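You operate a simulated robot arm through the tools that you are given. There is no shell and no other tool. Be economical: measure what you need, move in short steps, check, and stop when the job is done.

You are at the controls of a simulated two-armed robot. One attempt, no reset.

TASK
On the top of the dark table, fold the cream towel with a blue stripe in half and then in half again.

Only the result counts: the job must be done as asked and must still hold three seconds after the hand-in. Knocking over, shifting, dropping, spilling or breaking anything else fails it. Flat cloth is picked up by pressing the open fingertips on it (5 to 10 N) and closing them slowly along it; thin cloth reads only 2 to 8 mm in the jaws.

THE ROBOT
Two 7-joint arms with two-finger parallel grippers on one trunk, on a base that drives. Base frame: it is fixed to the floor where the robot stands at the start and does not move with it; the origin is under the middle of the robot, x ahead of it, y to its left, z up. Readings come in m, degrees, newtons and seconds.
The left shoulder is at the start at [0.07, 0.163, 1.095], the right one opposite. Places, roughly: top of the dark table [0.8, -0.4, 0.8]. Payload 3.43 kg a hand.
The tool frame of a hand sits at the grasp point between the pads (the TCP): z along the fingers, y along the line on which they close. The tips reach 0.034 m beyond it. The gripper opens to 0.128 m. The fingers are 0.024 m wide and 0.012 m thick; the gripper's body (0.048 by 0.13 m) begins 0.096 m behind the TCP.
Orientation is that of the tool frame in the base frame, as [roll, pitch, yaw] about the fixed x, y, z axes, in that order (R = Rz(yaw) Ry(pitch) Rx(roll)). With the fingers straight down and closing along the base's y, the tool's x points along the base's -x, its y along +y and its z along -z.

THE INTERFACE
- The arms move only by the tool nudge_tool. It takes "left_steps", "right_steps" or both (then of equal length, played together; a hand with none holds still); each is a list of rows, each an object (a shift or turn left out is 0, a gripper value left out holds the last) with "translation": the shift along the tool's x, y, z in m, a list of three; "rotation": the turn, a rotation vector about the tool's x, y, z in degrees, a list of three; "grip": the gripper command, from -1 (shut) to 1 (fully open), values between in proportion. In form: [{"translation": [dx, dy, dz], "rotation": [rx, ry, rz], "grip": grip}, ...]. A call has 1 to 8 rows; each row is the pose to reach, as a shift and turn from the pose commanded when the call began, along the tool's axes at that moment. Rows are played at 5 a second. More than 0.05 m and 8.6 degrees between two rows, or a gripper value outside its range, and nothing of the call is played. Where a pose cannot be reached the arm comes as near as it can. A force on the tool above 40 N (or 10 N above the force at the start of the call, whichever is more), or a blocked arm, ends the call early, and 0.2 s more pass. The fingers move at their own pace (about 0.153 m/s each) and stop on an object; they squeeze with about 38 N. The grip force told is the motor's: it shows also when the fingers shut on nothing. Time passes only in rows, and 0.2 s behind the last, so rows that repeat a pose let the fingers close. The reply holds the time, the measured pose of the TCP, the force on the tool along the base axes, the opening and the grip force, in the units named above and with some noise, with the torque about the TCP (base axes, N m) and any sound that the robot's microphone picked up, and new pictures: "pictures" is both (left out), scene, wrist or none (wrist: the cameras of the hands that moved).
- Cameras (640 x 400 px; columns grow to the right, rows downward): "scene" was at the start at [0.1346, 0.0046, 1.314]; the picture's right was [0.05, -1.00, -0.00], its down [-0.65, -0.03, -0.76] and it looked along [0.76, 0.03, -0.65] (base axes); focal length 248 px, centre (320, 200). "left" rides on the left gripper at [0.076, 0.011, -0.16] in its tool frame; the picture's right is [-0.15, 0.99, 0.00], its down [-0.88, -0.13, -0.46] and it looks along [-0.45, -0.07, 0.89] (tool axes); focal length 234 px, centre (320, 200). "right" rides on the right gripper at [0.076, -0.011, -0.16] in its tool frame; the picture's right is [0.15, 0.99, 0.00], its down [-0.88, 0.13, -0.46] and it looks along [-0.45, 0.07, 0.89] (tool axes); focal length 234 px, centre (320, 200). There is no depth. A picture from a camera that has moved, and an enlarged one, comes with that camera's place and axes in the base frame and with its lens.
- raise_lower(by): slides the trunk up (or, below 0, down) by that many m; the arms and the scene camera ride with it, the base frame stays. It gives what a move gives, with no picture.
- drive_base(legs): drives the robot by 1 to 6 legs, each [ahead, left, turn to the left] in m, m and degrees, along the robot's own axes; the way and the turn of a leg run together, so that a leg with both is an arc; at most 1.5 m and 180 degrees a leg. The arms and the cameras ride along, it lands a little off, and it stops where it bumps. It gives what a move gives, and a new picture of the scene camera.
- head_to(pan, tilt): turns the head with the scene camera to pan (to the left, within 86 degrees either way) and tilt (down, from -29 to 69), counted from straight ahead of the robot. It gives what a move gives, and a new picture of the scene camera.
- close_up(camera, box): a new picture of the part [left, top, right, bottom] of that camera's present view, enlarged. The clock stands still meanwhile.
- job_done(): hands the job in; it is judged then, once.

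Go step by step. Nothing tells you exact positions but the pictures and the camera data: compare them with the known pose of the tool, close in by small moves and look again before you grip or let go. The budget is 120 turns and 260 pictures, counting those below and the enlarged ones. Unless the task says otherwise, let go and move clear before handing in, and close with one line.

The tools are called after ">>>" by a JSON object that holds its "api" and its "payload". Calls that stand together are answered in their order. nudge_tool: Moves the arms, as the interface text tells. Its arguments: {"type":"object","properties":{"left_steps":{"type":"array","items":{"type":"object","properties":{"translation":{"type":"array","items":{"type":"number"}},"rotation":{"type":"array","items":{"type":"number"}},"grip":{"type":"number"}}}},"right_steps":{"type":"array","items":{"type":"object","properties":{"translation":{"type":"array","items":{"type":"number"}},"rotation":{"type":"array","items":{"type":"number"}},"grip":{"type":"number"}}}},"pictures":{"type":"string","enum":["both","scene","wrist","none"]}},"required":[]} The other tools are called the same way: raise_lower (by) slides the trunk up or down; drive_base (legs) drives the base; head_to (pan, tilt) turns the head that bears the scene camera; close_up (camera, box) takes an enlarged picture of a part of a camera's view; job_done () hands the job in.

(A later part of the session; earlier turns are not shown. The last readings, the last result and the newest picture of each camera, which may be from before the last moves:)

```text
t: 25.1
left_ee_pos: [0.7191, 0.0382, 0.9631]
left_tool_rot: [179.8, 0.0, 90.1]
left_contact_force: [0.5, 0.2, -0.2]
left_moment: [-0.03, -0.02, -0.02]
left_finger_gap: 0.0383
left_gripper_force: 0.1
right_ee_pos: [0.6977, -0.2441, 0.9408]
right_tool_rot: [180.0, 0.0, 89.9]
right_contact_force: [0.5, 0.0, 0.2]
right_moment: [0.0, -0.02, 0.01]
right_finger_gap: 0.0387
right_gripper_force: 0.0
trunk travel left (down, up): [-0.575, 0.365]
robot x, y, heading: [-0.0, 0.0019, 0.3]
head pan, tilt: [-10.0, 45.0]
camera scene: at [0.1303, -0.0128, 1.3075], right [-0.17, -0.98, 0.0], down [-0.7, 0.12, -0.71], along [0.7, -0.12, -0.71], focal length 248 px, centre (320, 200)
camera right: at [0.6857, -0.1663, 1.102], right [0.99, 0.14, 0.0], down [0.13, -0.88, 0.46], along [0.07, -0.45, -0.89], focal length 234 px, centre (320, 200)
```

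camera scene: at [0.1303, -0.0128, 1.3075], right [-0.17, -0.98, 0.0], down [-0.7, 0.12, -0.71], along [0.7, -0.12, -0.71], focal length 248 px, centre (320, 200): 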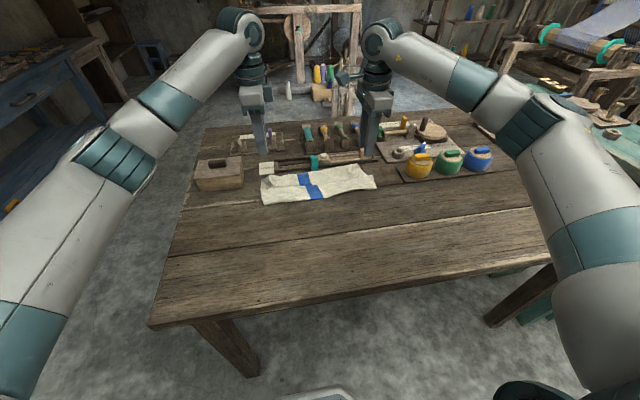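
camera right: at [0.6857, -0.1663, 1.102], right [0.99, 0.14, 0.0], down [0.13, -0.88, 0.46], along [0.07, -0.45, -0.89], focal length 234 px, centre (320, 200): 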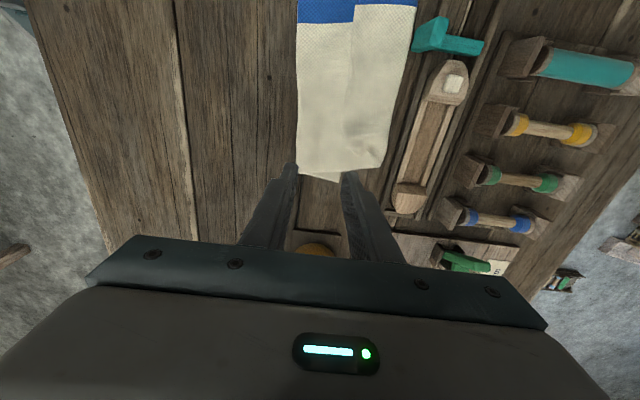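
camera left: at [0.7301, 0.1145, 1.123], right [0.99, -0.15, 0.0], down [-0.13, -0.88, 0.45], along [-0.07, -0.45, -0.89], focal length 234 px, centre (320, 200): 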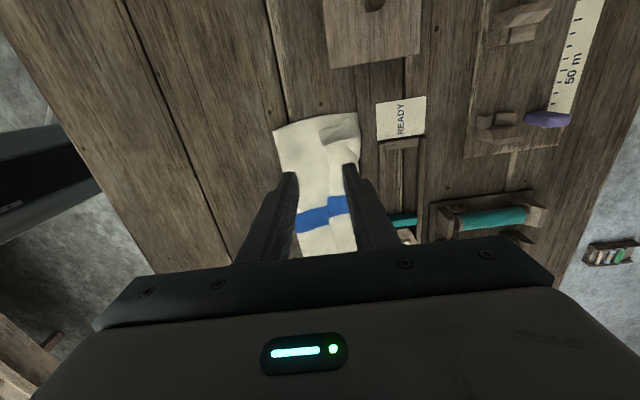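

Now I place both hands above the flap's free edge, fingers straddling it along x.

>>> {"api": "nudge_tool", "payload": {"left_steps": [{"translation": [-0.013, 0.003, 0.03], "grip": -0.45}, {"translation": [-0.026, 0.006, 0.065]}, {"translation": [-0.026, 0.006, 0.1]}, {"translation": [-0.026, 0.006, 0.133]}], "right_steps": [{"translation": [0.016, 0.016, 0.02], "grip": -0.45}, {"translation": [0.032, 0.033, 0.05]}, {"translation": [0.032, 0.033, 0.08]}, {"translation": [0.032, 0.033, 0.111]}]}}

>>> {"api": "close_up", "payload": {"camera": "right", "box": [220, 60, 460, 260]}}

>>> {"api": "close_up", "payload": {"camera": "left", "box": [200, 60, 440, 260]}}

```text
t: 26.1
left_ee_pos: [0.7252, 0.013, 0.8301]
left_tool_rot: [180.0, -0.1, 90.1]
left_contact_force: [-0.1, -0.2, -0.2]
left_moment: [-0.02, -0.01, -0.03]
left_finger_gap: 0.0352
left_gripper_force: 0.1
right_ee_pos: [0.7308, -0.2104, 0.8289]
right_tool_rot: [-180.0, 0.0, 90.0]
right_contact_force: [-0.6, -0.9, -0.5]
right_moment: [-0.02, 0.02, 0.02]
right_finger_gap: 0.0349
right_gripper_force: 0.1
trunk travel left (down, up): [-0.575, 0.365]
robot x, y, heading: [-0.0002, -0.0006, 0.1]
head pan, tilt: [-10.0, 45.0]
camera scene: at [0.1316, -0.013, 1.3074], right [-0.17, -0.98, 0.0], down [-0.7, 0.12, -0.71], along [0.7, -0.12, -0.71], focal length 248 px, centre (320, 200)
camera right: at [0.7193, -0.1332, 0.9901], right [0.99, 0.15, 0.0], down [0.13, -0.88, 0.46], along [0.07, -0.45, -0.89], focal length 234 px, centre (320, 200)
camera left: at [0.7377, 0.089, 0.9899], right [0.99, -0.15, 0.0], down [-0.13, -0.88, 0.45], along [-0.07, -0.45, -0.89], focal length 234 px, centre (320, 200)
```

scene: 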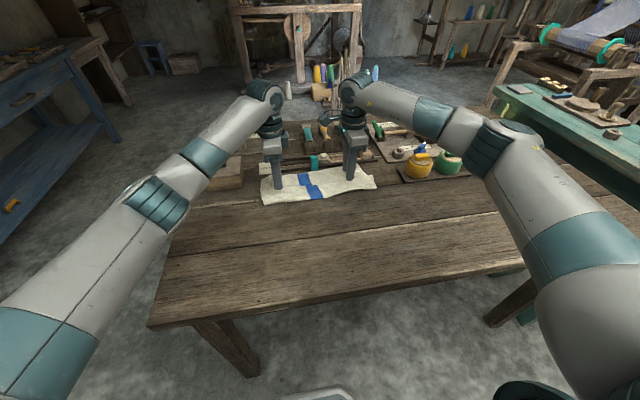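
right: 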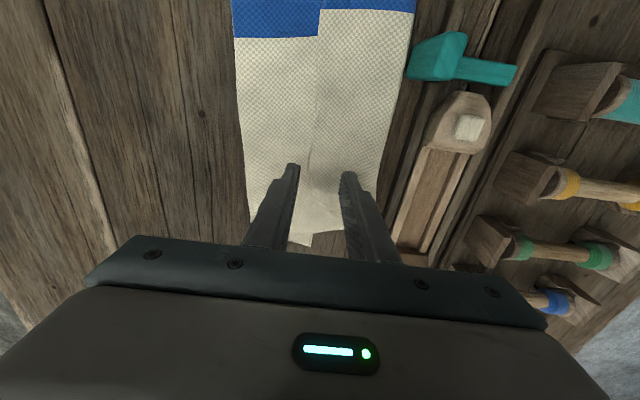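
left: 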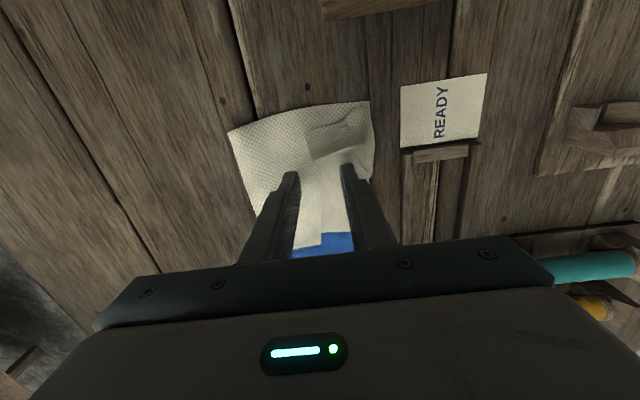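

```text
2.00 times, centred on (340, 160) of right
camera zoom: at [0.7193, -0.1332, 0.9901], right [0.99, 0.15, 0.0], down [0.13, -0.88, 0.46], along [0.07, -0.45, -0.89], focal length 468 px, centre (280, 280)
```

zoom: 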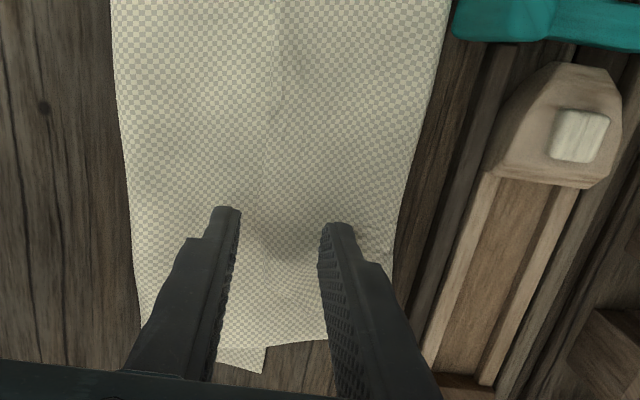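

```text
2.00 times, centred on (320, 160) of left
camera zoom: at [0.7377, 0.089, 0.9899], right [0.99, -0.15, 0.0], down [-0.13, -0.88, 0.45], along [-0.07, -0.45, -0.89], focal length 468 px, centre (320, 280)
```

zoom: 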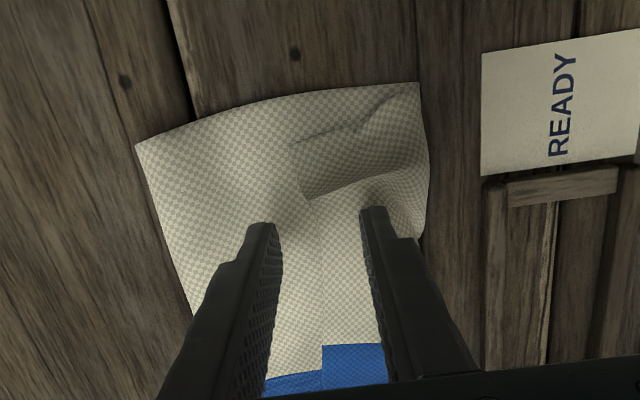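

The fingers straddle the flap edge on both sides. I press down gently.

>>> {"api": "nudge_tool", "payload": {"left_steps": [{"translation": [0, 0, 0.004]}, {"translation": [0, 0, 0.008]}, {"translation": [0, 0, 0.011]}], "right_steps": [{"translation": [0, 0, 0.004]}, {"translation": [0, 0, 0.008]}, {"translation": [0, 0, 0.011]}], "pictures": "none"}}

```text
t: 26.9
left_ee_pos: [0.7254, 0.0137, 0.8181]
left_tool_rot: [179.7, 0.1, 89.9]
left_contact_force: [-1.0, 0.8, -0.3]
left_moment: [0.0, -0.03, 0.0]
left_finger_gap: 0.0352
left_gripper_force: 0.1
right_ee_pos: [0.7307, -0.2115, 0.8178]
right_tool_rot: [179.8, 0.0, 90.1]
right_contact_force: [-0.4, 0.0, 0.2]
right_moment: [0.02, 0.03, 0.01]
right_finger_gap: 0.0352
right_gripper_force: 0.1
trunk travel left (down, up): [-0.575, 0.365]
robot x, y, heading: [-0.0006, 0.002, 0.1]
head pan, tilt: [-10.0, 45.0]
```

>>> {"api": "nudge_tool", "payload": {"left_steps": [{"translation": [0, 0, 0.002]}, {"translation": [0, 0, 0.003]}], "right_steps": [{"translation": [0, 0, 0.002]}, {"translation": [0, 0, 0.003]}], "pictures": "none"}}

```text
t: 27.6
left_ee_pos: [0.7249, 0.0136, 0.8167]
left_tool_rot: [179.9, 0.0, 89.9]
left_contact_force: [1.2, 0.7, 6.4]
left_moment: [0.05, 0.01, -0.03]
left_finger_gap: 0.035
left_gripper_force: 0.1
right_ee_pos: [0.7297, -0.2113, 0.8163]
right_tool_rot: [179.8, 0.0, 90.0]
right_contact_force: [1.3, 0.1, 4.9]
right_moment: [0.01, 0.01, 0.03]
right_finger_gap: 0.0349
right_gripper_force: 0.0
trunk travel left (down, up): [-0.575, 0.365]
robot x, y, heading: [-0.0003, 0.0014, 0.3]
head pan, tilt: [-10.0, 45.0]
```

Forces are 5–6 N, so I close slowly.

>>> {"api": "nudge_tool", "payload": {"left_steps": [{"translation": [0, 0, 0.0005], "grip": -0.5}, {"translation": [0, 0, 0.0005], "grip": -0.57}, {"translation": [0, 0, 0.0005], "grip": -0.64}, {"translation": [0, 0, 0.0005], "grip": -0.71}, {"translation": [0, 0, 0.0005], "grip": -0.78}, {"translation": [0, 0, 0.0005], "grip": -0.85}, {"translation": [0, 0, 0.0005], "grip": -0.92}, {"translation": [0, 0, 0.0005], "grip": -1}], "right_steps": [{"translation": [0, 0, 0.001], "grip": -0.5}, {"translation": [0, 0, 0.001], "grip": -0.57}, {"translation": [0, 0, 0.001], "grip": -0.64}, {"translation": [0, 0, 0.001], "grip": -0.71}, {"translation": [0, 0, 0.001], "grip": -0.78}, {"translation": [0, 0, 0.001], "grip": -0.85}, {"translation": [0, 0, 0.001], "grip": -0.92}, {"translation": [0, 0, 0.001], "grip": -1}]}}

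```text
t: 29.4
left_ee_pos: [0.7236, 0.0131, 0.816]
left_tool_rot: [179.7, 0.0, 90.0]
left_contact_force: [-0.8, -0.4, 7.8]
left_moment: [-0.02, 0.08, -0.03]
left_finger_gap: 0.0029
left_gripper_force: 38.0
right_ee_pos: [0.7303, -0.212, 0.8163]
right_tool_rot: [179.7, 0.1, 90.1]
right_contact_force: [3.5, -0.7, 13.4]
right_moment: [-0.09, -0.08, 0.04]
right_finger_gap: 0.0018
right_gripper_force: 36.8
trunk travel left (down, up): [-0.575, 0.365]
robot x, y, heading: [0.002, 0.0007, 0.0]
head pan, tilt: [-10.0, 45.0]
camera scene: at [0.1279, -0.0126, 1.3078], right [-0.17, -0.98, 0.0], down [-0.7, 0.12, -0.71], along [0.7, -0.12, -0.71], focal length 248 px, centre (320, 200)
camera right: at [0.7174, -0.1348, 0.9776], right [0.99, 0.15, 0.0], down [0.13, -0.88, 0.46], along [0.07, -0.45, -0.89], focal length 234 px, centre (320, 200)
camera left: at [0.7353, 0.0888, 0.9765], right [0.99, -0.15, 0.0], down [-0.13, -0.88, 0.46], along [-0.06, -0.45, -0.89], focal length 234 px, centre (320, 200)
```

scene: 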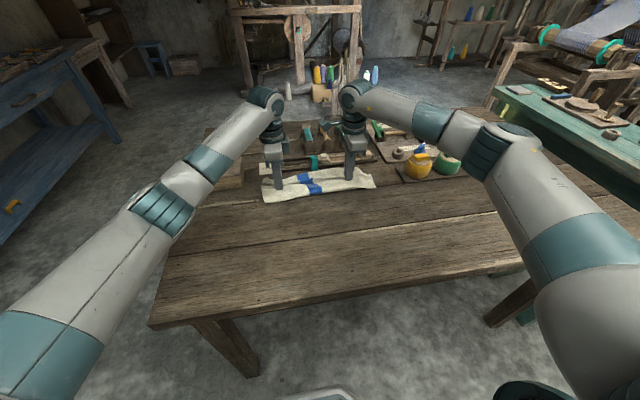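
right: 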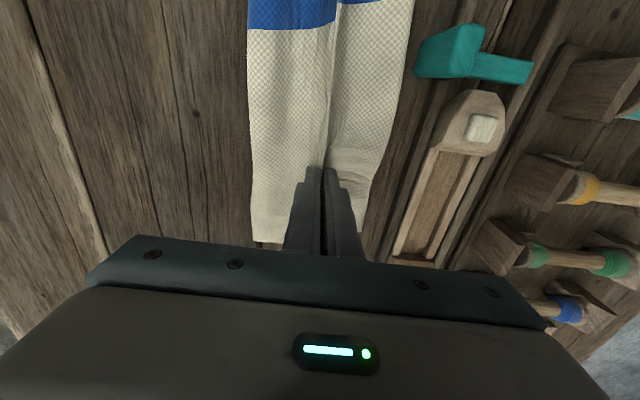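
left: 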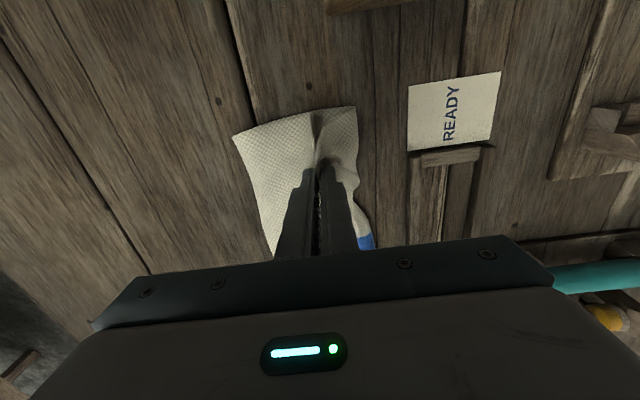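

Both have cloth. I lift 5 cm to check that only the flap comes up.

>>> {"api": "nudge_tool", "payload": {"left_steps": [{"translation": [0, 0, -0.02]}, {"translation": [0, 0, -0.04]}, {"translation": [0, 0, -0.06]}], "right_steps": [{"translation": [0, 0, -0.02]}, {"translation": [0, 0, -0.04]}, {"translation": [0, 0, -0.06]}]}}

>>> {"api": "close_up", "payload": {"camera": "scene", "box": [240, 130, 400, 230]}}

```text
t: 30.1
left_ee_pos: [0.7258, 0.013, 0.8765]
left_tool_rot: [179.9, 0.1, 89.9]
left_contact_force: [-0.4, 0.2, 0.0]
left_moment: [-0.02, -0.01, -0.03]
left_finger_gap: 0.003
left_gripper_force: 37.3
right_ee_pos: [0.7294, -0.2111, 0.875]
right_tool_rot: [179.8, 0.1, 89.9]
right_contact_force: [-0.1, 0.6, -0.6]
right_moment: [-0.01, -0.02, 0.04]
right_finger_gap: 0.0018
right_gripper_force: 36.8
trunk travel left (down, up): [-0.575, 0.365]
robot x, y, heading: [0.0008, 0.0021, 0.3]
head pan, tilt: [-10.0, 45.0]
camera scene: at [0.13, -0.0128, 1.3074], right [-0.17, -0.98, 0.0], down [-0.7, 0.12, -0.71], along [0.7, -0.12, -0.71], focal length 248 px, centre (320, 200)
camera right: at [0.7186, -0.1344, 1.0363], right [0.99, 0.15, 0.0], down [0.13, -0.88, 0.46], along [0.07, -0.45, -0.89], focal length 234 px, centre (320, 200)
camera left: at [0.7364, 0.0894, 1.0364], right [0.99, -0.15, 0.0], down [-0.13, -0.88, 0.46], along [-0.06, -0.45, -0.89], focal length 234 px, centre (320, 200)
```

scene: 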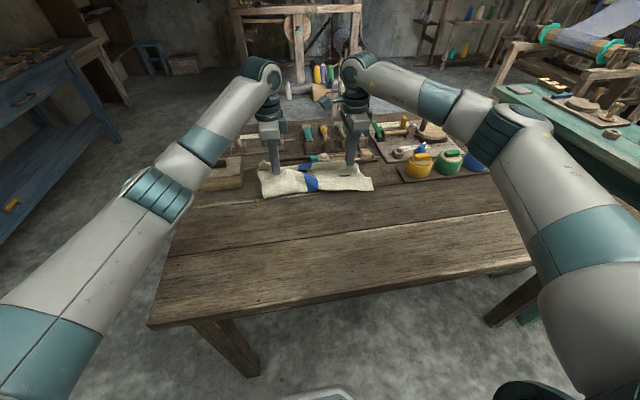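
right: 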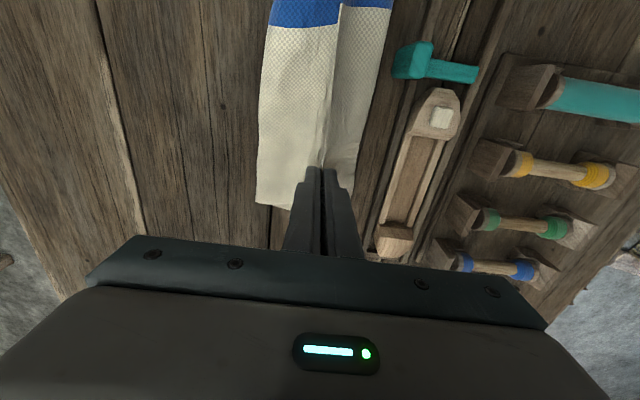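
left: 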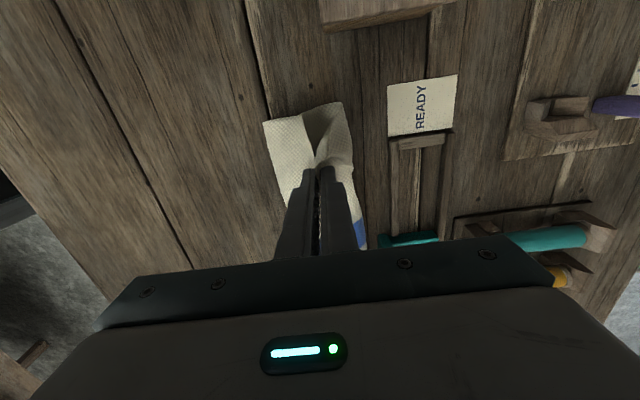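

```text
4.00 times, centred on (320, 180) of scene
camera zoom: at [0.13, -0.0128, 1.3074], right [-0.17, -0.98, 0.0], down [-0.7, 0.12, -0.71], along [0.7, -0.12, -0.71], focal length 994 px, centre (320, 280)
```

zoom: 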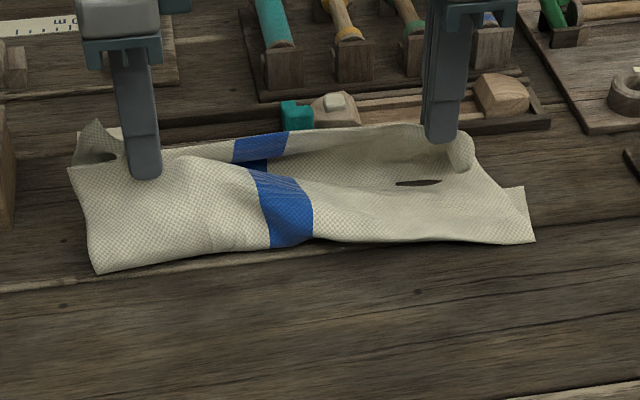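

The right holds only the flap, but the left may have pinched two layers. I lift higher and toward me so the cloth hangs open and I can see.

>>> {"api": "nudge_tool", "payload": {"left_steps": [{"translation": [0, -0.01, -0.03]}, {"translation": [0, -0.025, -0.06]}, {"translation": [0, -0.04, -0.09]}, {"translation": [0, -0.055, -0.12]}, {"translation": [0, -0.07, -0.15]}, {"translation": [0, -0.085, -0.18]}, {"translation": [0, -0.1, -0.2]}, {"translation": [0, -0.1, -0.2]}], "right_steps": [{"translation": [0, -0.01, -0.03]}, {"translation": [0, -0.025, -0.06]}, {"translation": [0, -0.04, -0.09]}, {"translation": [0, -0.055, -0.12]}, {"translation": [0, -0.07, -0.15]}, {"translation": [0, -0.085, -0.18]}, {"translation": [0, -0.1, -0.2]}, {"translation": [0, -0.1, -0.2]}]}}

>>> {"api": "close_up", "payload": {"camera": "scene", "box": [200, 80, 440, 230]}}

```text
t: 31.9
left_ee_pos: [0.6238, 0.0112, 1.0736]
left_tool_rot: [179.9, 0.0, 90.1]
left_contact_force: [0.3, -0.6, -0.5]
left_moment: [0.0, 0.02, -0.04]
left_finger_gap: 0.0029
left_gripper_force: 37.7
right_ee_pos: [0.6298, -0.2128, 1.0743]
right_tool_rot: [-179.9, 0.0, 90.0]
right_contact_force: [-0.2, 0.7, -0.8]
right_moment: [0.0, 0.0, 0.05]
right_finger_gap: 0.002
right_gripper_force: 36.1
trunk travel left (down, up): [-0.575, 0.365]
robot x, y, heading: [-0.001, 0.0024, 0.2]
head pan, tilt: [-10.0, 45.0]
camera scene: at [0.1313, -0.0128, 1.3073], right [-0.17, -0.98, 0.0], down [-0.7, 0.12, -0.71], along [0.7, -0.12, -0.71], focal length 248 px, centre (320, 200)
camera right: at [0.618, -0.1358, 1.2354], right [0.99, 0.15, 0.0], down [0.13, -0.88, 0.46], along [0.07, -0.45, -0.89], focal length 234 px, centre (320, 200)
camera left: at [0.6357, 0.0878, 1.2343], right [0.99, -0.15, 0.0], down [-0.13, -0.88, 0.45], along [-0.07, -0.45, -0.89], focal length 234 px, centre (320, 200)
```

scene: 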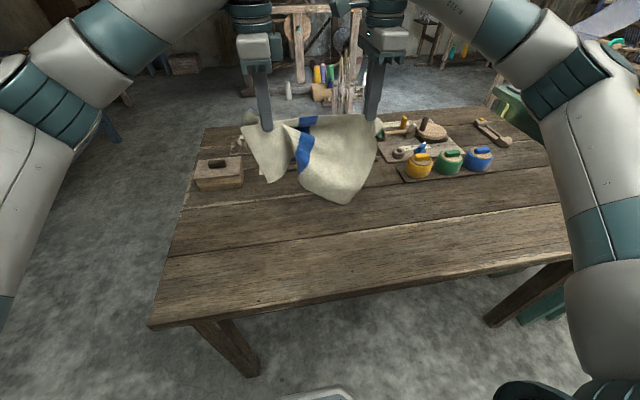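
right: 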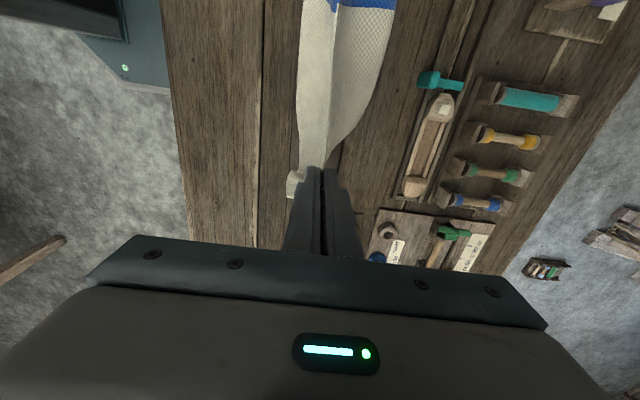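
left: 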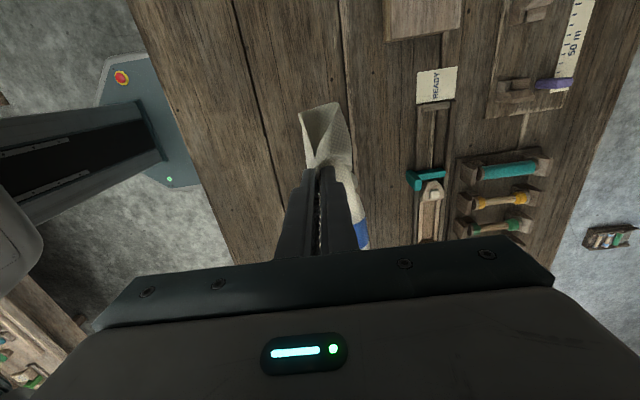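

```text
2.67 times, centred on (320, 155) of scene
camera zoom: at [0.1313, -0.0128, 1.3073], right [-0.17, -0.98, 0.0], down [-0.7, 0.12, -0.71], along [0.7, -0.12, -0.71], focal length 662 px, centre (320, 320)
```

zoom: 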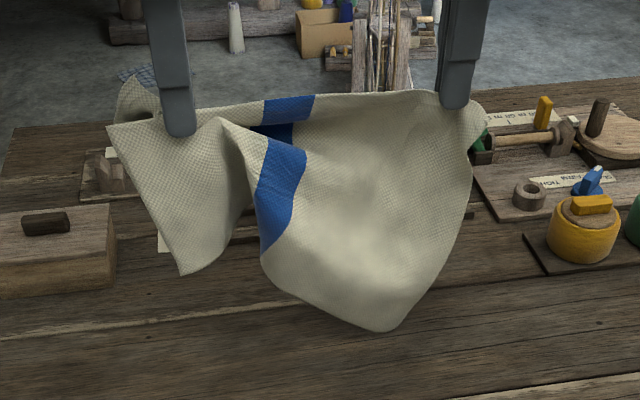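

The left also pinched a mid part of the cloth. I lay the cloth down, far edge first and pulling toward me, then release and sort out the left side.

>>> {"api": "nudge_tool", "payload": {"left_steps": [{"translation": [0, 0.03, 0.0]}, {"translation": [0, 0.06, 0.01]}, {"translation": [0, 0.06, 0.01]}], "right_steps": [{"translation": [0, 0.03, 0.0]}, {"translation": [0, 0.06, 0.01]}, {"translation": [0, 0.06, 0.01]}], "pictures": "none"}}

>>> {"api": "nudge_tool", "payload": {"left_steps": [{"translation": [0, -0.0478, 0.0047]}, {"translation": [0, -0.0938, 0.0186]}, {"translation": [0, -0.1361, 0.0413]}, {"translation": [0, -0.1732, 0.0718]}, {"translation": [0, -0.2037, 0.1089]}, {"translation": [0, -0.2263, 0.1512]}, {"translation": [0, -0.2403, 0.1972]}, {"translation": [0, -0.245, 0.242]}], "right_steps": [{"translation": [0, -0.0478, 0.0047]}, {"translation": [0, -0.0938, 0.0186]}, {"translation": [0, -0.1361, 0.0413]}, {"translation": [0, -0.1732, 0.0718]}, {"translation": [0, -0.2037, 0.1089]}, {"translation": [0, -0.2263, 0.1512]}, {"translation": [0, -0.2403, 0.1972]}, {"translation": [0, -0.245, 0.242]}]}}

>>> {"api": "close_up", "payload": {"camera": "scene", "box": [200, 130, 440, 280]}}

```text
t: 32.8
left_ee_pos: [0.6844, 0.0108, 1.0666]
left_tool_rot: [179.8, -0.1, 90.0]
left_contact_force: [0.3, 0.0, -0.3]
left_moment: [-0.02, -0.05, -0.01]
left_finger_gap: 0.0029
left_gripper_force: 38.1
right_ee_pos: [0.6883, -0.213, 1.0671]
right_tool_rot: [179.9, 0.0, 90.0]
right_contact_force: [-1.1, 0.2, 0.0]
right_moment: [0.01, -0.03, 0.01]
right_finger_gap: 0.0019
right_gripper_force: 36.0
trunk travel left (down, up): [-0.575, 0.365]
robot x, y, heading: [-0.0001, -0.0022, 0.2]
head pan, tilt: [-10.0, 45.0]
```

```text
t: 34.5
left_ee_pos: [0.4421, 0.0114, 0.8236]
left_tool_rot: [179.8, 0.0, 90.0]
left_contact_force: [0.8, -0.9, 0.9]
left_moment: [0.02, 0.02, 0.02]
left_finger_gap: 0.0029
left_gripper_force: 37.8
right_ee_pos: [0.4449, -0.2121, 0.8239]
right_tool_rot: [179.8, 0.0, 90.0]
right_contact_force: [0.6, 0.0, 2.2]
right_moment: [0.01, -0.02, 0.03]
right_finger_gap: 0.0021
right_gripper_force: 36.1
trunk travel left (down, up): [-0.575, 0.365]
robot x, y, heading: [-0.0008, 0.0003, 0.3]
head pan, tilt: [-10.0, 45.0]
camera scene: at [0.1306, -0.0127, 1.3077], right [-0.17, -0.98, 0.0], down [-0.7, 0.12, -0.71], along [0.7, -0.12, -0.71], focal length 248 px, centre (320, 200)
camera right: at [0.4332, -0.1348, 0.9844], right [0.99, 0.15, 0.0], down [0.13, -0.88, 0.46], along [0.07, -0.45, -0.89], focal length 234 px, centre (320, 200)
camera left: at [0.453, 0.0883, 0.984], right [0.99, -0.15, 0.0], down [-0.13, -0.88, 0.46], along [-0.06, -0.45, -0.89], focal length 234 px, centre (320, 200)
```

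scene: 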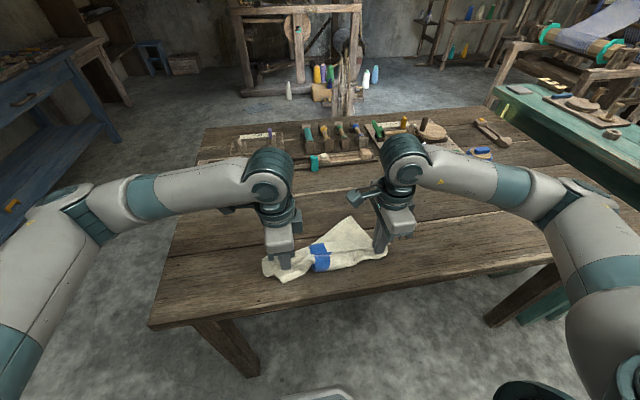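
right: 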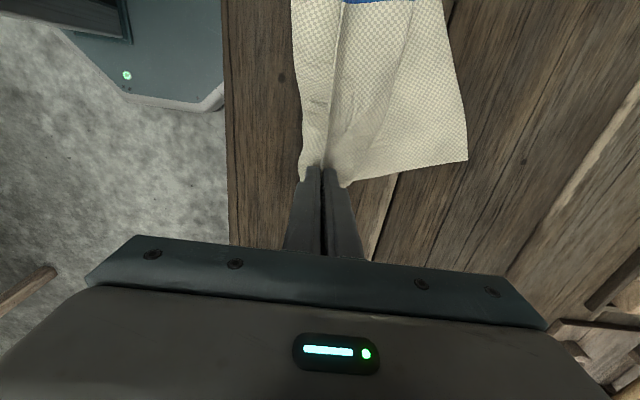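
left: 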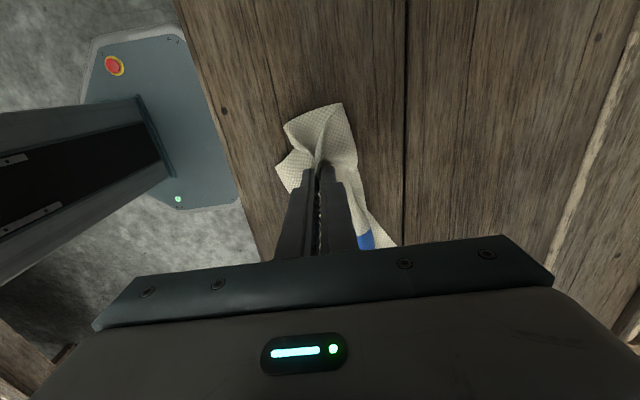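

```text
2.67 times, centred on (320, 205) of scene
camera zoom: at [0.1306, -0.0127, 1.3077], right [-0.17, -0.98, 0.0], down [-0.7, 0.12, -0.71], along [0.7, -0.12, -0.71], focal length 662 px, centre (320, 187)
```

zoom: 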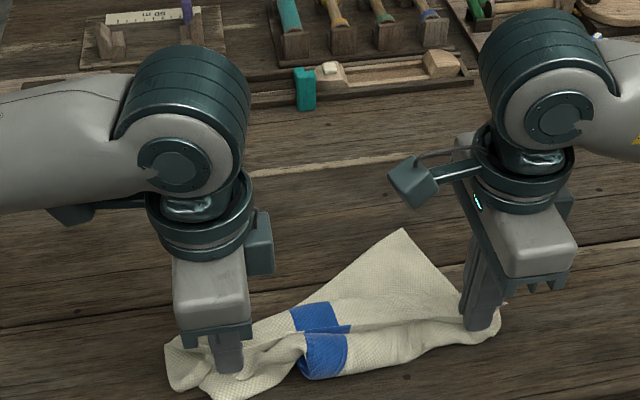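

The left holds both the near edge and a far portion. I release the left, raise it clear, and look.

>>> {"api": "nudge_tool", "payload": {"left_steps": [{"translation": [0, 0, 0.003], "grip": -0.8}, {"translation": [0, 0, 0.003], "grip": -0.5}, {"translation": [0, 0, 0.003], "grip": -0.1}, {"translation": [0, 0, -0.03], "grip": -0.1}, {"translation": [0, 0, -0.07], "grip": -0.1}, {"translation": [0.04, 0, -0.1], "grip": -0.1}, {"translation": [0.08, 0, -0.1], "grip": -0.1}, {"translation": [0.12, 0, -0.1], "grip": -0.1}]}}

>>> {"api": "close_up", "payload": {"camera": "scene", "box": [220, 180, 420, 305]}}

```text
t: 36.4
left_ee_pos: [0.4383, 0.1341, 0.9235]
left_tool_rot: [179.7, 0.0, 90.0]
left_contact_force: [-0.1, -1.2, 0.1]
left_moment: [-0.01, 0.0, 0.03]
left_finger_gap: 0.0577
left_gripper_force: 0.1
right_ee_pos: [0.4449, -0.2102, 0.8251]
right_tool_rot: [179.9, 0.1, 90.0]
right_contact_force: [0.9, -0.4, 2.4]
right_moment: [-0.04, -0.02, 0.0]
right_finger_gap: 0.0016
right_gripper_force: 36.9
trunk travel left (down, up): [-0.575, 0.365]
robot x, y, heading: [0.0, 0.0001, -0.2]
head pan, tilt: [-10.0, 45.0]
camera scene: at [0.1294, -0.011, 1.3076], right [-0.17, -0.98, 0.0], down [-0.7, 0.12, -0.71], along [0.7, -0.12, -0.71], focal length 248 px, centre (320, 200)
camera left: at [0.4498, 0.2098, 1.0834], right [0.99, -0.15, 0.0], down [-0.13, -0.88, 0.46], along [-0.06, -0.45, -0.89], focal length 234 px, centre (320, 200)
```

scene: 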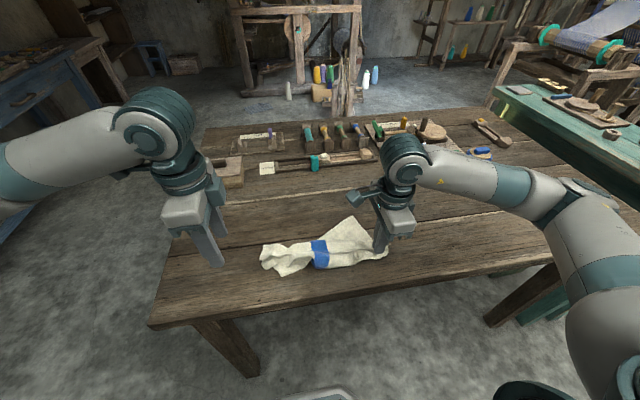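
left: 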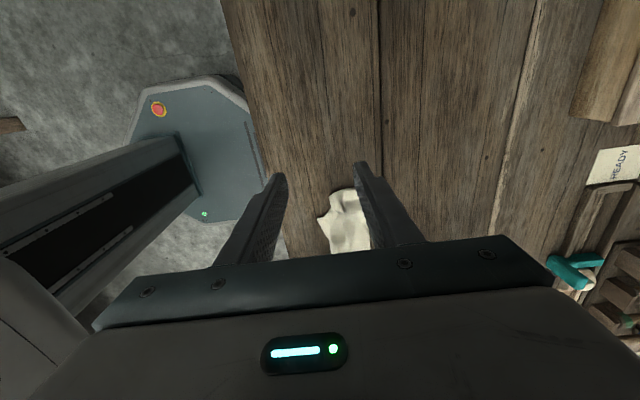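

```text
3.20 times, centred on (320, 242) of scene
camera zoom: at [0.1294, -0.011, 1.3076], right [-0.17, -0.98, 0.0], down [-0.7, 0.12, -0.71], along [0.7, -0.12, -0.71], focal length 795 px, centre (320, 64)
```

zoom: 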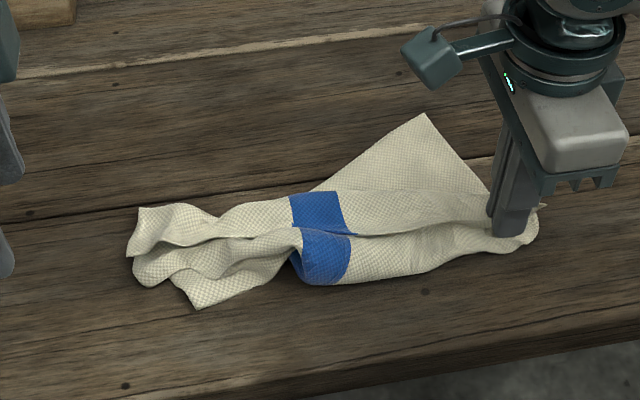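

Near-left corner seems to be at (0.51, 0.07), with the far-left tail at (0.42, 0.03). I move the left hand up for a better look before regrasping the near-left corner.

>>> {"api": "nudge_tool", "payload": {"left_steps": [{"translation": [0.0, 0.03, -0.02], "grip": 0.5}, {"translation": [0, 0.06, -0.04]}, {"translation": [0, 0.08, -0.06]}], "pictures": "none"}}

>>> {"api": "close_up", "payload": {"camera": "left", "box": [200, 120, 440, 270]}}

```text
t: 37.1
left_ee_pos: [0.5183, 0.1333, 0.9851]
left_tool_rot: [179.9, -0.1, 90.0]
left_contact_force: [0.2, -0.3, -0.3]
left_moment: [0.01, 0.01, -0.02]
left_finger_gap: 0.096
left_gripper_force: 0.0
right_ee_pos: [0.4455, -0.2121, 0.8226]
right_tool_rot: [179.8, -0.1, 89.9]
right_contact_force: [0.4, 0.0, 2.4]
right_moment: [0.0, -0.05, 0.0]
right_finger_gap: 0.0019
right_gripper_force: 36.9
trunk travel left (down, up): [-0.575, 0.365]
robot x, y, heading: [0.0009, 0.0019, 0.0]
head pan, tilt: [-10.0, 45.0]
```

```text
2.67 times, centred on (320, 195) of left
camera zoom: at [0.5301, 0.2096, 1.1449], right [0.99, -0.15, 0.0], down [-0.13, -0.88, 0.45], along [-0.06, -0.45, -0.89], focal length 624 px, centre (320, 213)
```

zoom: 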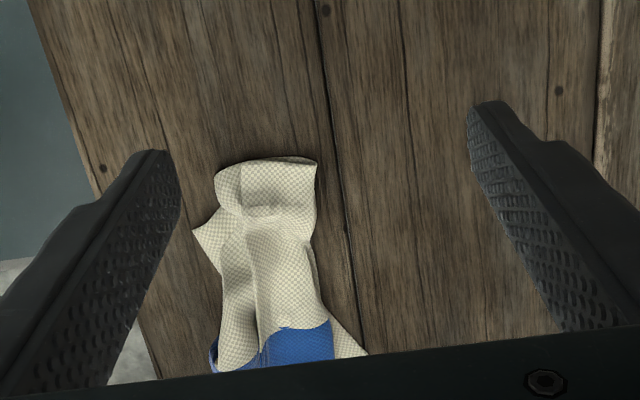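

The near-left corner is at about (0.508, 0.063), with the near edge running along x≈0.508. I position the left over it with a narrow opening.

>>> {"api": "nudge_tool", "payload": {"left_steps": [{"translation": [-0.03, -0.006, 0.03], "grip": -0.55}, {"translation": [-0.06, -0.012, 0.06]}, {"translation": [-0.088, -0.018, 0.09]}, {"translation": [-0.088, -0.018, 0.12]}, {"translation": [-0.088, -0.018, 0.14]}, {"translation": [-0.088, -0.018, 0.14]}], "pictures": "none"}}

>>> {"api": "close_up", "payload": {"camera": "left", "box": [220, 80, 420, 240]}}

>>> {"api": "close_up", "payload": {"camera": "scene", "box": [220, 180, 420, 305]}}

```text
t: 38.5
left_ee_pos: [0.5022, 0.0443, 0.8397]
left_tool_rot: [179.9, 0.0, 90.1]
left_contact_force: [1.3, 1.2, 0.0]
left_moment: [0.02, 0.02, 0.02]
left_finger_gap: 0.0287
left_gripper_force: 0.0
right_ee_pos: [0.4462, -0.2104, 0.8226]
right_tool_rot: [179.9, -0.1, 90.1]
right_contact_force: [0.7, 0.5, 2.1]
right_moment: [-0.01, 0.0, 0.0]
right_finger_gap: 0.002
right_gripper_force: 36.7
trunk travel left (down, up): [-0.575, 0.365]
robot x, y, heading: [-0.0018, 0.0036, -0.0]
head pan, tilt: [-10.0, 45.0]
```

```text
2.50 times, centred on (320, 160) of left
camera zoom: at [0.5128, 0.1208, 1.0006], right [0.99, -0.15, 0.0], down [-0.13, -0.88, 0.46], along [-0.06, -0.45, -0.89], focal length 585 px, centre (320, 300)
```

zoom: 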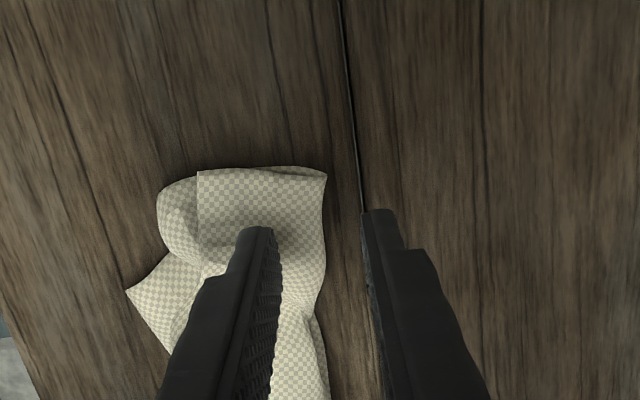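

```text
3.20 times, centred on (320, 242) of scene
camera zoom: at [0.1299, -0.0125, 1.3075], right [-0.17, -0.98, 0.0], down [-0.7, 0.12, -0.71], along [0.7, -0.12, -0.71], focal length 795 px, centre (320, 64)
```

zoom: 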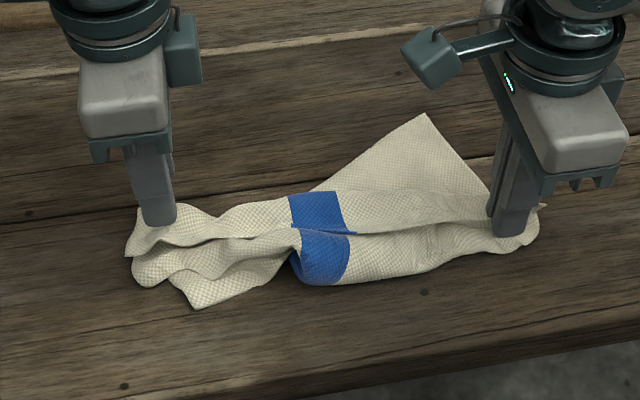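

The close-up shows the real near-left corner at about (0.463, 0.074), and x≈0.508 is a fold. I place both fingers fully on that top flap (x≈0.486), so only the top layer gets pinched.

>>> {"api": "nudge_tool", "payload": {"left_steps": [{"translation": [0.003, -0.008, 0], "grip": -0.66}, {"translation": [0.006, -0.015, 0.003]}, {"translation": [0.006, -0.015, 0.008]}, {"translation": [0.006, -0.015, 0.012]}, {"translation": [0.006, -0.015, 0.015]}], "pictures": "none"}}

>>> {"api": "close_up", "payload": {"camera": "left", "box": [220, 80, 420, 240]}}

```text
t: 39.8
left_ee_pos: [0.4878, 0.0505, 0.8286]
left_tool_rot: [179.9, 0.0, 90.0]
left_contact_force: [-0.9, 1.0, -0.1]
left_moment: [0.01, 0.0, 0.0]
left_finger_gap: 0.0216
left_gripper_force: 0.0
right_ee_pos: [0.4447, -0.2123, 0.8225]
right_tool_rot: [179.8, 0.0, 89.9]
right_contact_force: [0.7, 0.8, 2.3]
right_moment: [0.0, -0.02, 0.02]
right_finger_gap: 0.0019
right_gripper_force: 36.6
trunk travel left (down, up): [-0.575, 0.365]
robot x, y, heading: [0.0026, 0.0009, 0.1]
head pan, tilt: [-10.0, 45.0]
```

```text
2.50 times, centred on (320, 160) of left
camera zoom: at [0.4989, 0.127, 0.9876], right [0.99, -0.15, 0.0], down [-0.13, -0.88, 0.45], along [-0.06, -0.45, -0.89], focal length 585 px, centre (320, 300)
```

zoom: 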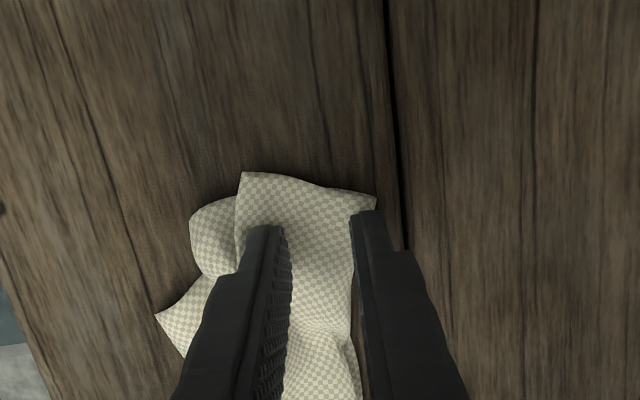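

>>> {"api": "nudge_tool", "payload": {"left_steps": [{"translation": [0, -0.004, 0]}, {"translation": [0, -0.004, 0.003]}, {"translation": [0, -0.004, 0.006]}, {"translation": [0, -0.004, 0.009]}], "pictures": "none"}}

```text
t: 40.8
left_ee_pos: [0.4834, 0.0512, 0.8187]
left_tool_rot: [179.8, -0.1, 90.0]
left_contact_force: [-0.1, 0.0, 1.7]
left_moment: [-0.03, -0.01, 0.0]
left_finger_gap: 0.0217
left_gripper_force: 0.0
right_ee_pos: [0.4456, -0.2119, 0.8235]
right_tool_rot: [179.8, 0.0, 90.0]
right_contact_force: [1.0, -0.1, 1.2]
right_moment: [0.0, -0.01, 0.03]
right_finger_gap: 0.002
right_gripper_force: 36.0
trunk travel left (down, up): [-0.575, 0.365]
robot x, y, heading: [-0.0026, -0.0032, 0.3]
head pan, tilt: [-10.0, 45.0]
```

>>> {"api": "nudge_tool", "payload": {"left_steps": [{"translation": [0, 0, 0.002]}, {"translation": [0, 0, 0.0025], "grip": -0.72}, {"translation": [0, 0, 0.0025], "grip": -0.78}, {"translation": [0, 0, 0.0025], "grip": -0.84}, {"translation": [0, 0, 0.0025], "grip": -0.9}, {"translation": [0, 0, 0.0025], "grip": -0.95}, {"translation": [0, 0, 0.0025], "grip": -1}, {"translation": [0, 0, 0.0025], "grip": -1}], "pictures": "wrist"}}

```text
t: 42.5
left_ee_pos: [0.483, 0.0504, 0.8163]
left_tool_rot: [179.8, 0.0, 90.0]
left_contact_force: [-0.7, 0.5, 5.0]
left_moment: [0.01, 0.02, 0.01]
left_finger_gap: 0.0001
left_gripper_force: 33.1
right_ee_pos: [0.4449, -0.2121, 0.822]
right_tool_rot: [179.9, 0.0, 90.0]
right_contact_force: [0.3, 0.3, 2.7]
right_moment: [0.04, 0.0, 0.06]
right_finger_gap: 0.0019
right_gripper_force: 36.3
trunk travel left (down, up): [-0.575, 0.365]
robot x, y, heading: [0.0015, 0.0001, 0.2]
head pan, tilt: [-10.0, 45.0]
camera left: at [0.4936, 0.1269, 0.977], right [0.99, -0.15, 0.0], down [-0.13, -0.88, 0.45], along [-0.06, -0.45, -0.89], focal length 234 px, centre (320, 200)
```

left: 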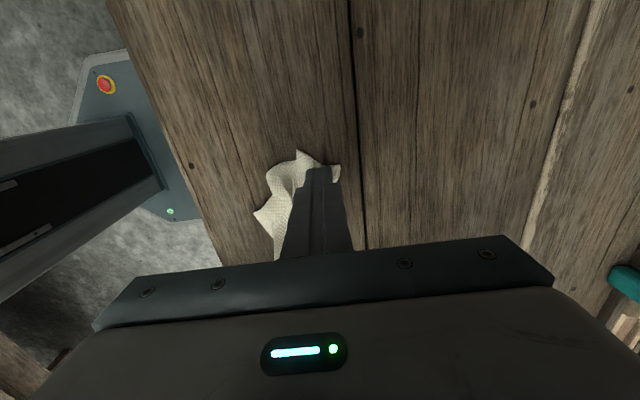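

It slipped. I retry with a wider opening and a firmer press.

>>> {"api": "nudge_tool", "payload": {"left_steps": [{"translation": [0, 0, -0.012], "grip": -1}, {"translation": [0, -0.002, -0.012], "grip": -0.48}, {"translation": [0, -0.002, -0.012], "grip": -0.48}, {"translation": [0, -0.002, -0.004], "grip": -0.48}, {"translation": [0, -0.002, 0.001], "grip": -0.48}], "pictures": "wrist"}}

>>> {"api": "close_up", "payload": {"camera": "left", "box": [220, 80, 420, 240]}}

```text
t: 43.8
left_ee_pos: [0.481, 0.0507, 0.8177]
left_tool_rot: [179.7, 0.0, 90.0]
left_contact_force: [-0.4, 2.8, 16.4]
left_moment: [-0.03, 0.45, -0.07]
left_finger_gap: 0.0334
left_gripper_force: 0.3
right_ee_pos: [0.4447, -0.2124, 0.8248]
right_tool_rot: [179.8, 0.0, 89.9]
right_contact_force: [0.1, -0.4, 1.6]
right_moment: [0.04, -0.04, 0.04]
right_finger_gap: 0.0017
right_gripper_force: 36.9
trunk travel left (down, up): [-0.575, 0.365]
robot x, y, heading: [-0.0028, 0.0008, 0.1]
head pan, tilt: [-10.0, 45.0]
camera left: at [0.4916, 0.127, 0.9772], right [0.99, -0.15, 0.01], down [-0.13, -0.88, 0.46], along [-0.06, -0.45, -0.89], focal length 234 px, centre (320, 200)
```

left: 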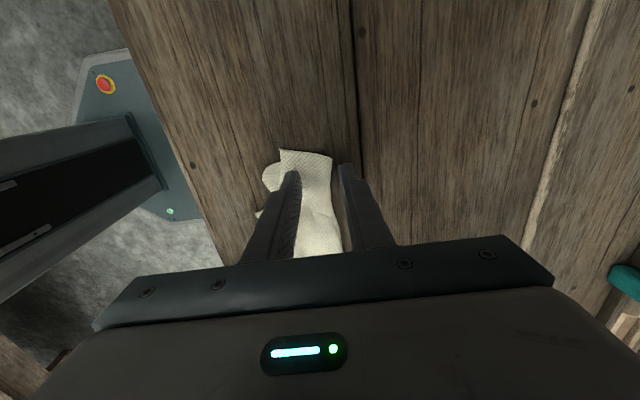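

```text
2.50 times, centred on (320, 160) of left
camera zoom: at [0.4916, 0.127, 0.9772], right [0.99, -0.15, 0.01], down [-0.13, -0.88, 0.46], along [-0.06, -0.45, -0.89], focal length 585 px, centre (320, 300)
```

zoom: 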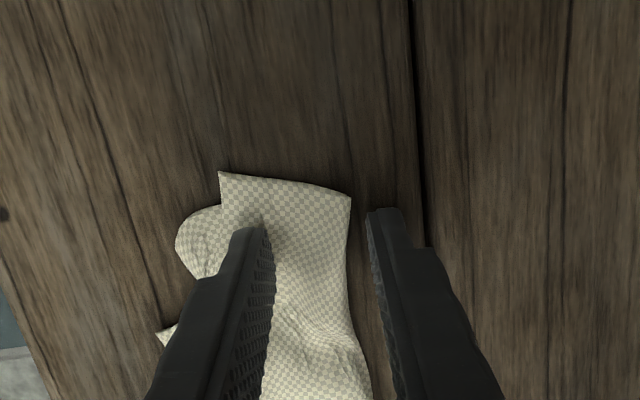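

The far finger is off the cloth. I narrow to 26 mm and shift 6 mm toward me.

>>> {"api": "nudge_tool", "payload": {"left_steps": [{"translation": [0, -0.006, -0.012], "grip": -0.6}, {"translation": [0.002, -0.006, -0.012]}, {"translation": [0.002, -0.006, -0.004]}, {"translation": [0.002, -0.006, 0.0]}], "pictures": "none"}}

>>> {"api": "close_up", "payload": {"camera": "left", "box": [220, 80, 420, 240]}}

```text
t: 44.8
left_ee_pos: [0.4755, 0.052, 0.8168]
left_tool_rot: [179.6, 0.1, 90.0]
left_contact_force: [-0.9, -0.1, 18.8]
left_moment: [-0.13, 0.44, 0.0]
left_finger_gap: 0.0257
left_gripper_force: 0.0
right_ee_pos: [0.4443, -0.2107, 0.8248]
right_tool_rot: [179.8, 0.1, 90.0]
right_contact_force: [0.3, -0.5, 1.6]
right_moment: [0.01, 0.0, 0.01]
right_finger_gap: 0.0018
right_gripper_force: 36.8
trunk travel left (down, up): [-0.575, 0.365]
robot x, y, heading: [0.0018, -0.0012, -0.2]
head pan, tilt: [-10.0, 45.0]
```

```text
2.50 times, centred on (320, 160) of left
camera zoom: at [0.4851, 0.1286, 0.9773], right [0.99, -0.15, 0.01], down [-0.13, -0.88, 0.46], along [-0.06, -0.45, -0.89], focal length 585 px, centre (320, 300)
```

zoom: 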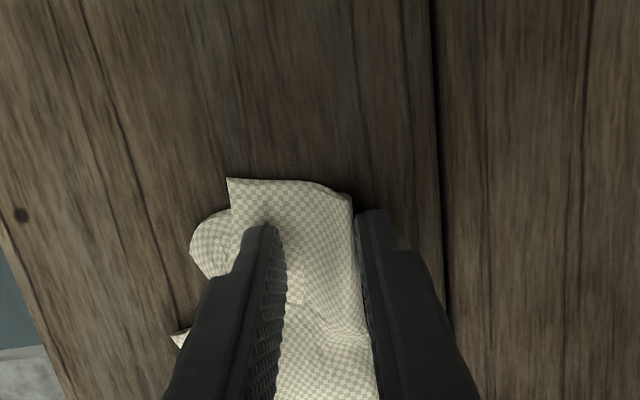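

>>> {"api": "nudge_tool", "payload": {"left_steps": [{"translation": [0, -0.003, -0.001], "grip": -0.66}, {"translation": [0, -0.004, -0.001], "grip": -0.72}, {"translation": [0, -0.004, -0.001], "grip": -0.78}, {"translation": [0, -0.004, -0.001], "grip": -0.84}, {"translation": [0, -0.004, -0.001], "grip": -0.9}, {"translation": [0, -0.004, -0.001], "grip": -0.95}, {"translation": [0, -0.004, -0.001], "grip": -1}, {"translation": [0, -0.004, -0.001], "grip": -1}], "pictures": "none"}}

>>> {"api": "close_up", "payload": {"camera": "left", "box": [220, 80, 420, 240]}}

```text
t: 46.5
left_ee_pos: [0.4699, 0.0522, 0.8159]
left_tool_rot: [179.8, 0.0, 90.0]
left_contact_force: [0.1, -1.3, 9.8]
left_moment: [-0.05, 0.05, 0.03]
left_finger_gap: 0.0028
left_gripper_force: 37.3
right_ee_pos: [0.4455, -0.2118, 0.8221]
right_tool_rot: [179.8, 0.0, 89.9]
right_contact_force: [-0.4, 0.8, 2.8]
right_moment: [0.05, 0.01, -0.01]
right_finger_gap: 0.0021
right_gripper_force: 36.3
trunk travel left (down, up): [-0.575, 0.365]
robot x, y, heading: [-0.0002, -0.0013, -0.2]
head pan, tilt: [-10.0, 45.0]
```

```text
2.50 times, centred on (320, 160) of left
camera zoom: at [0.4817, 0.1285, 0.9768], right [0.99, -0.15, 0.0], down [-0.13, -0.88, 0.45], along [-0.06, -0.45, -0.89], focal length 585 px, centre (320, 300)
```

zoom: 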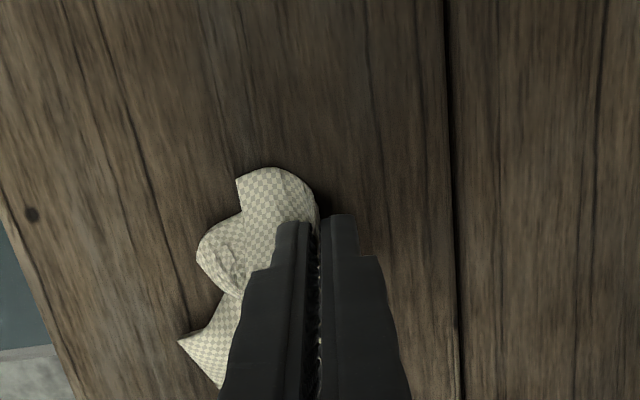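

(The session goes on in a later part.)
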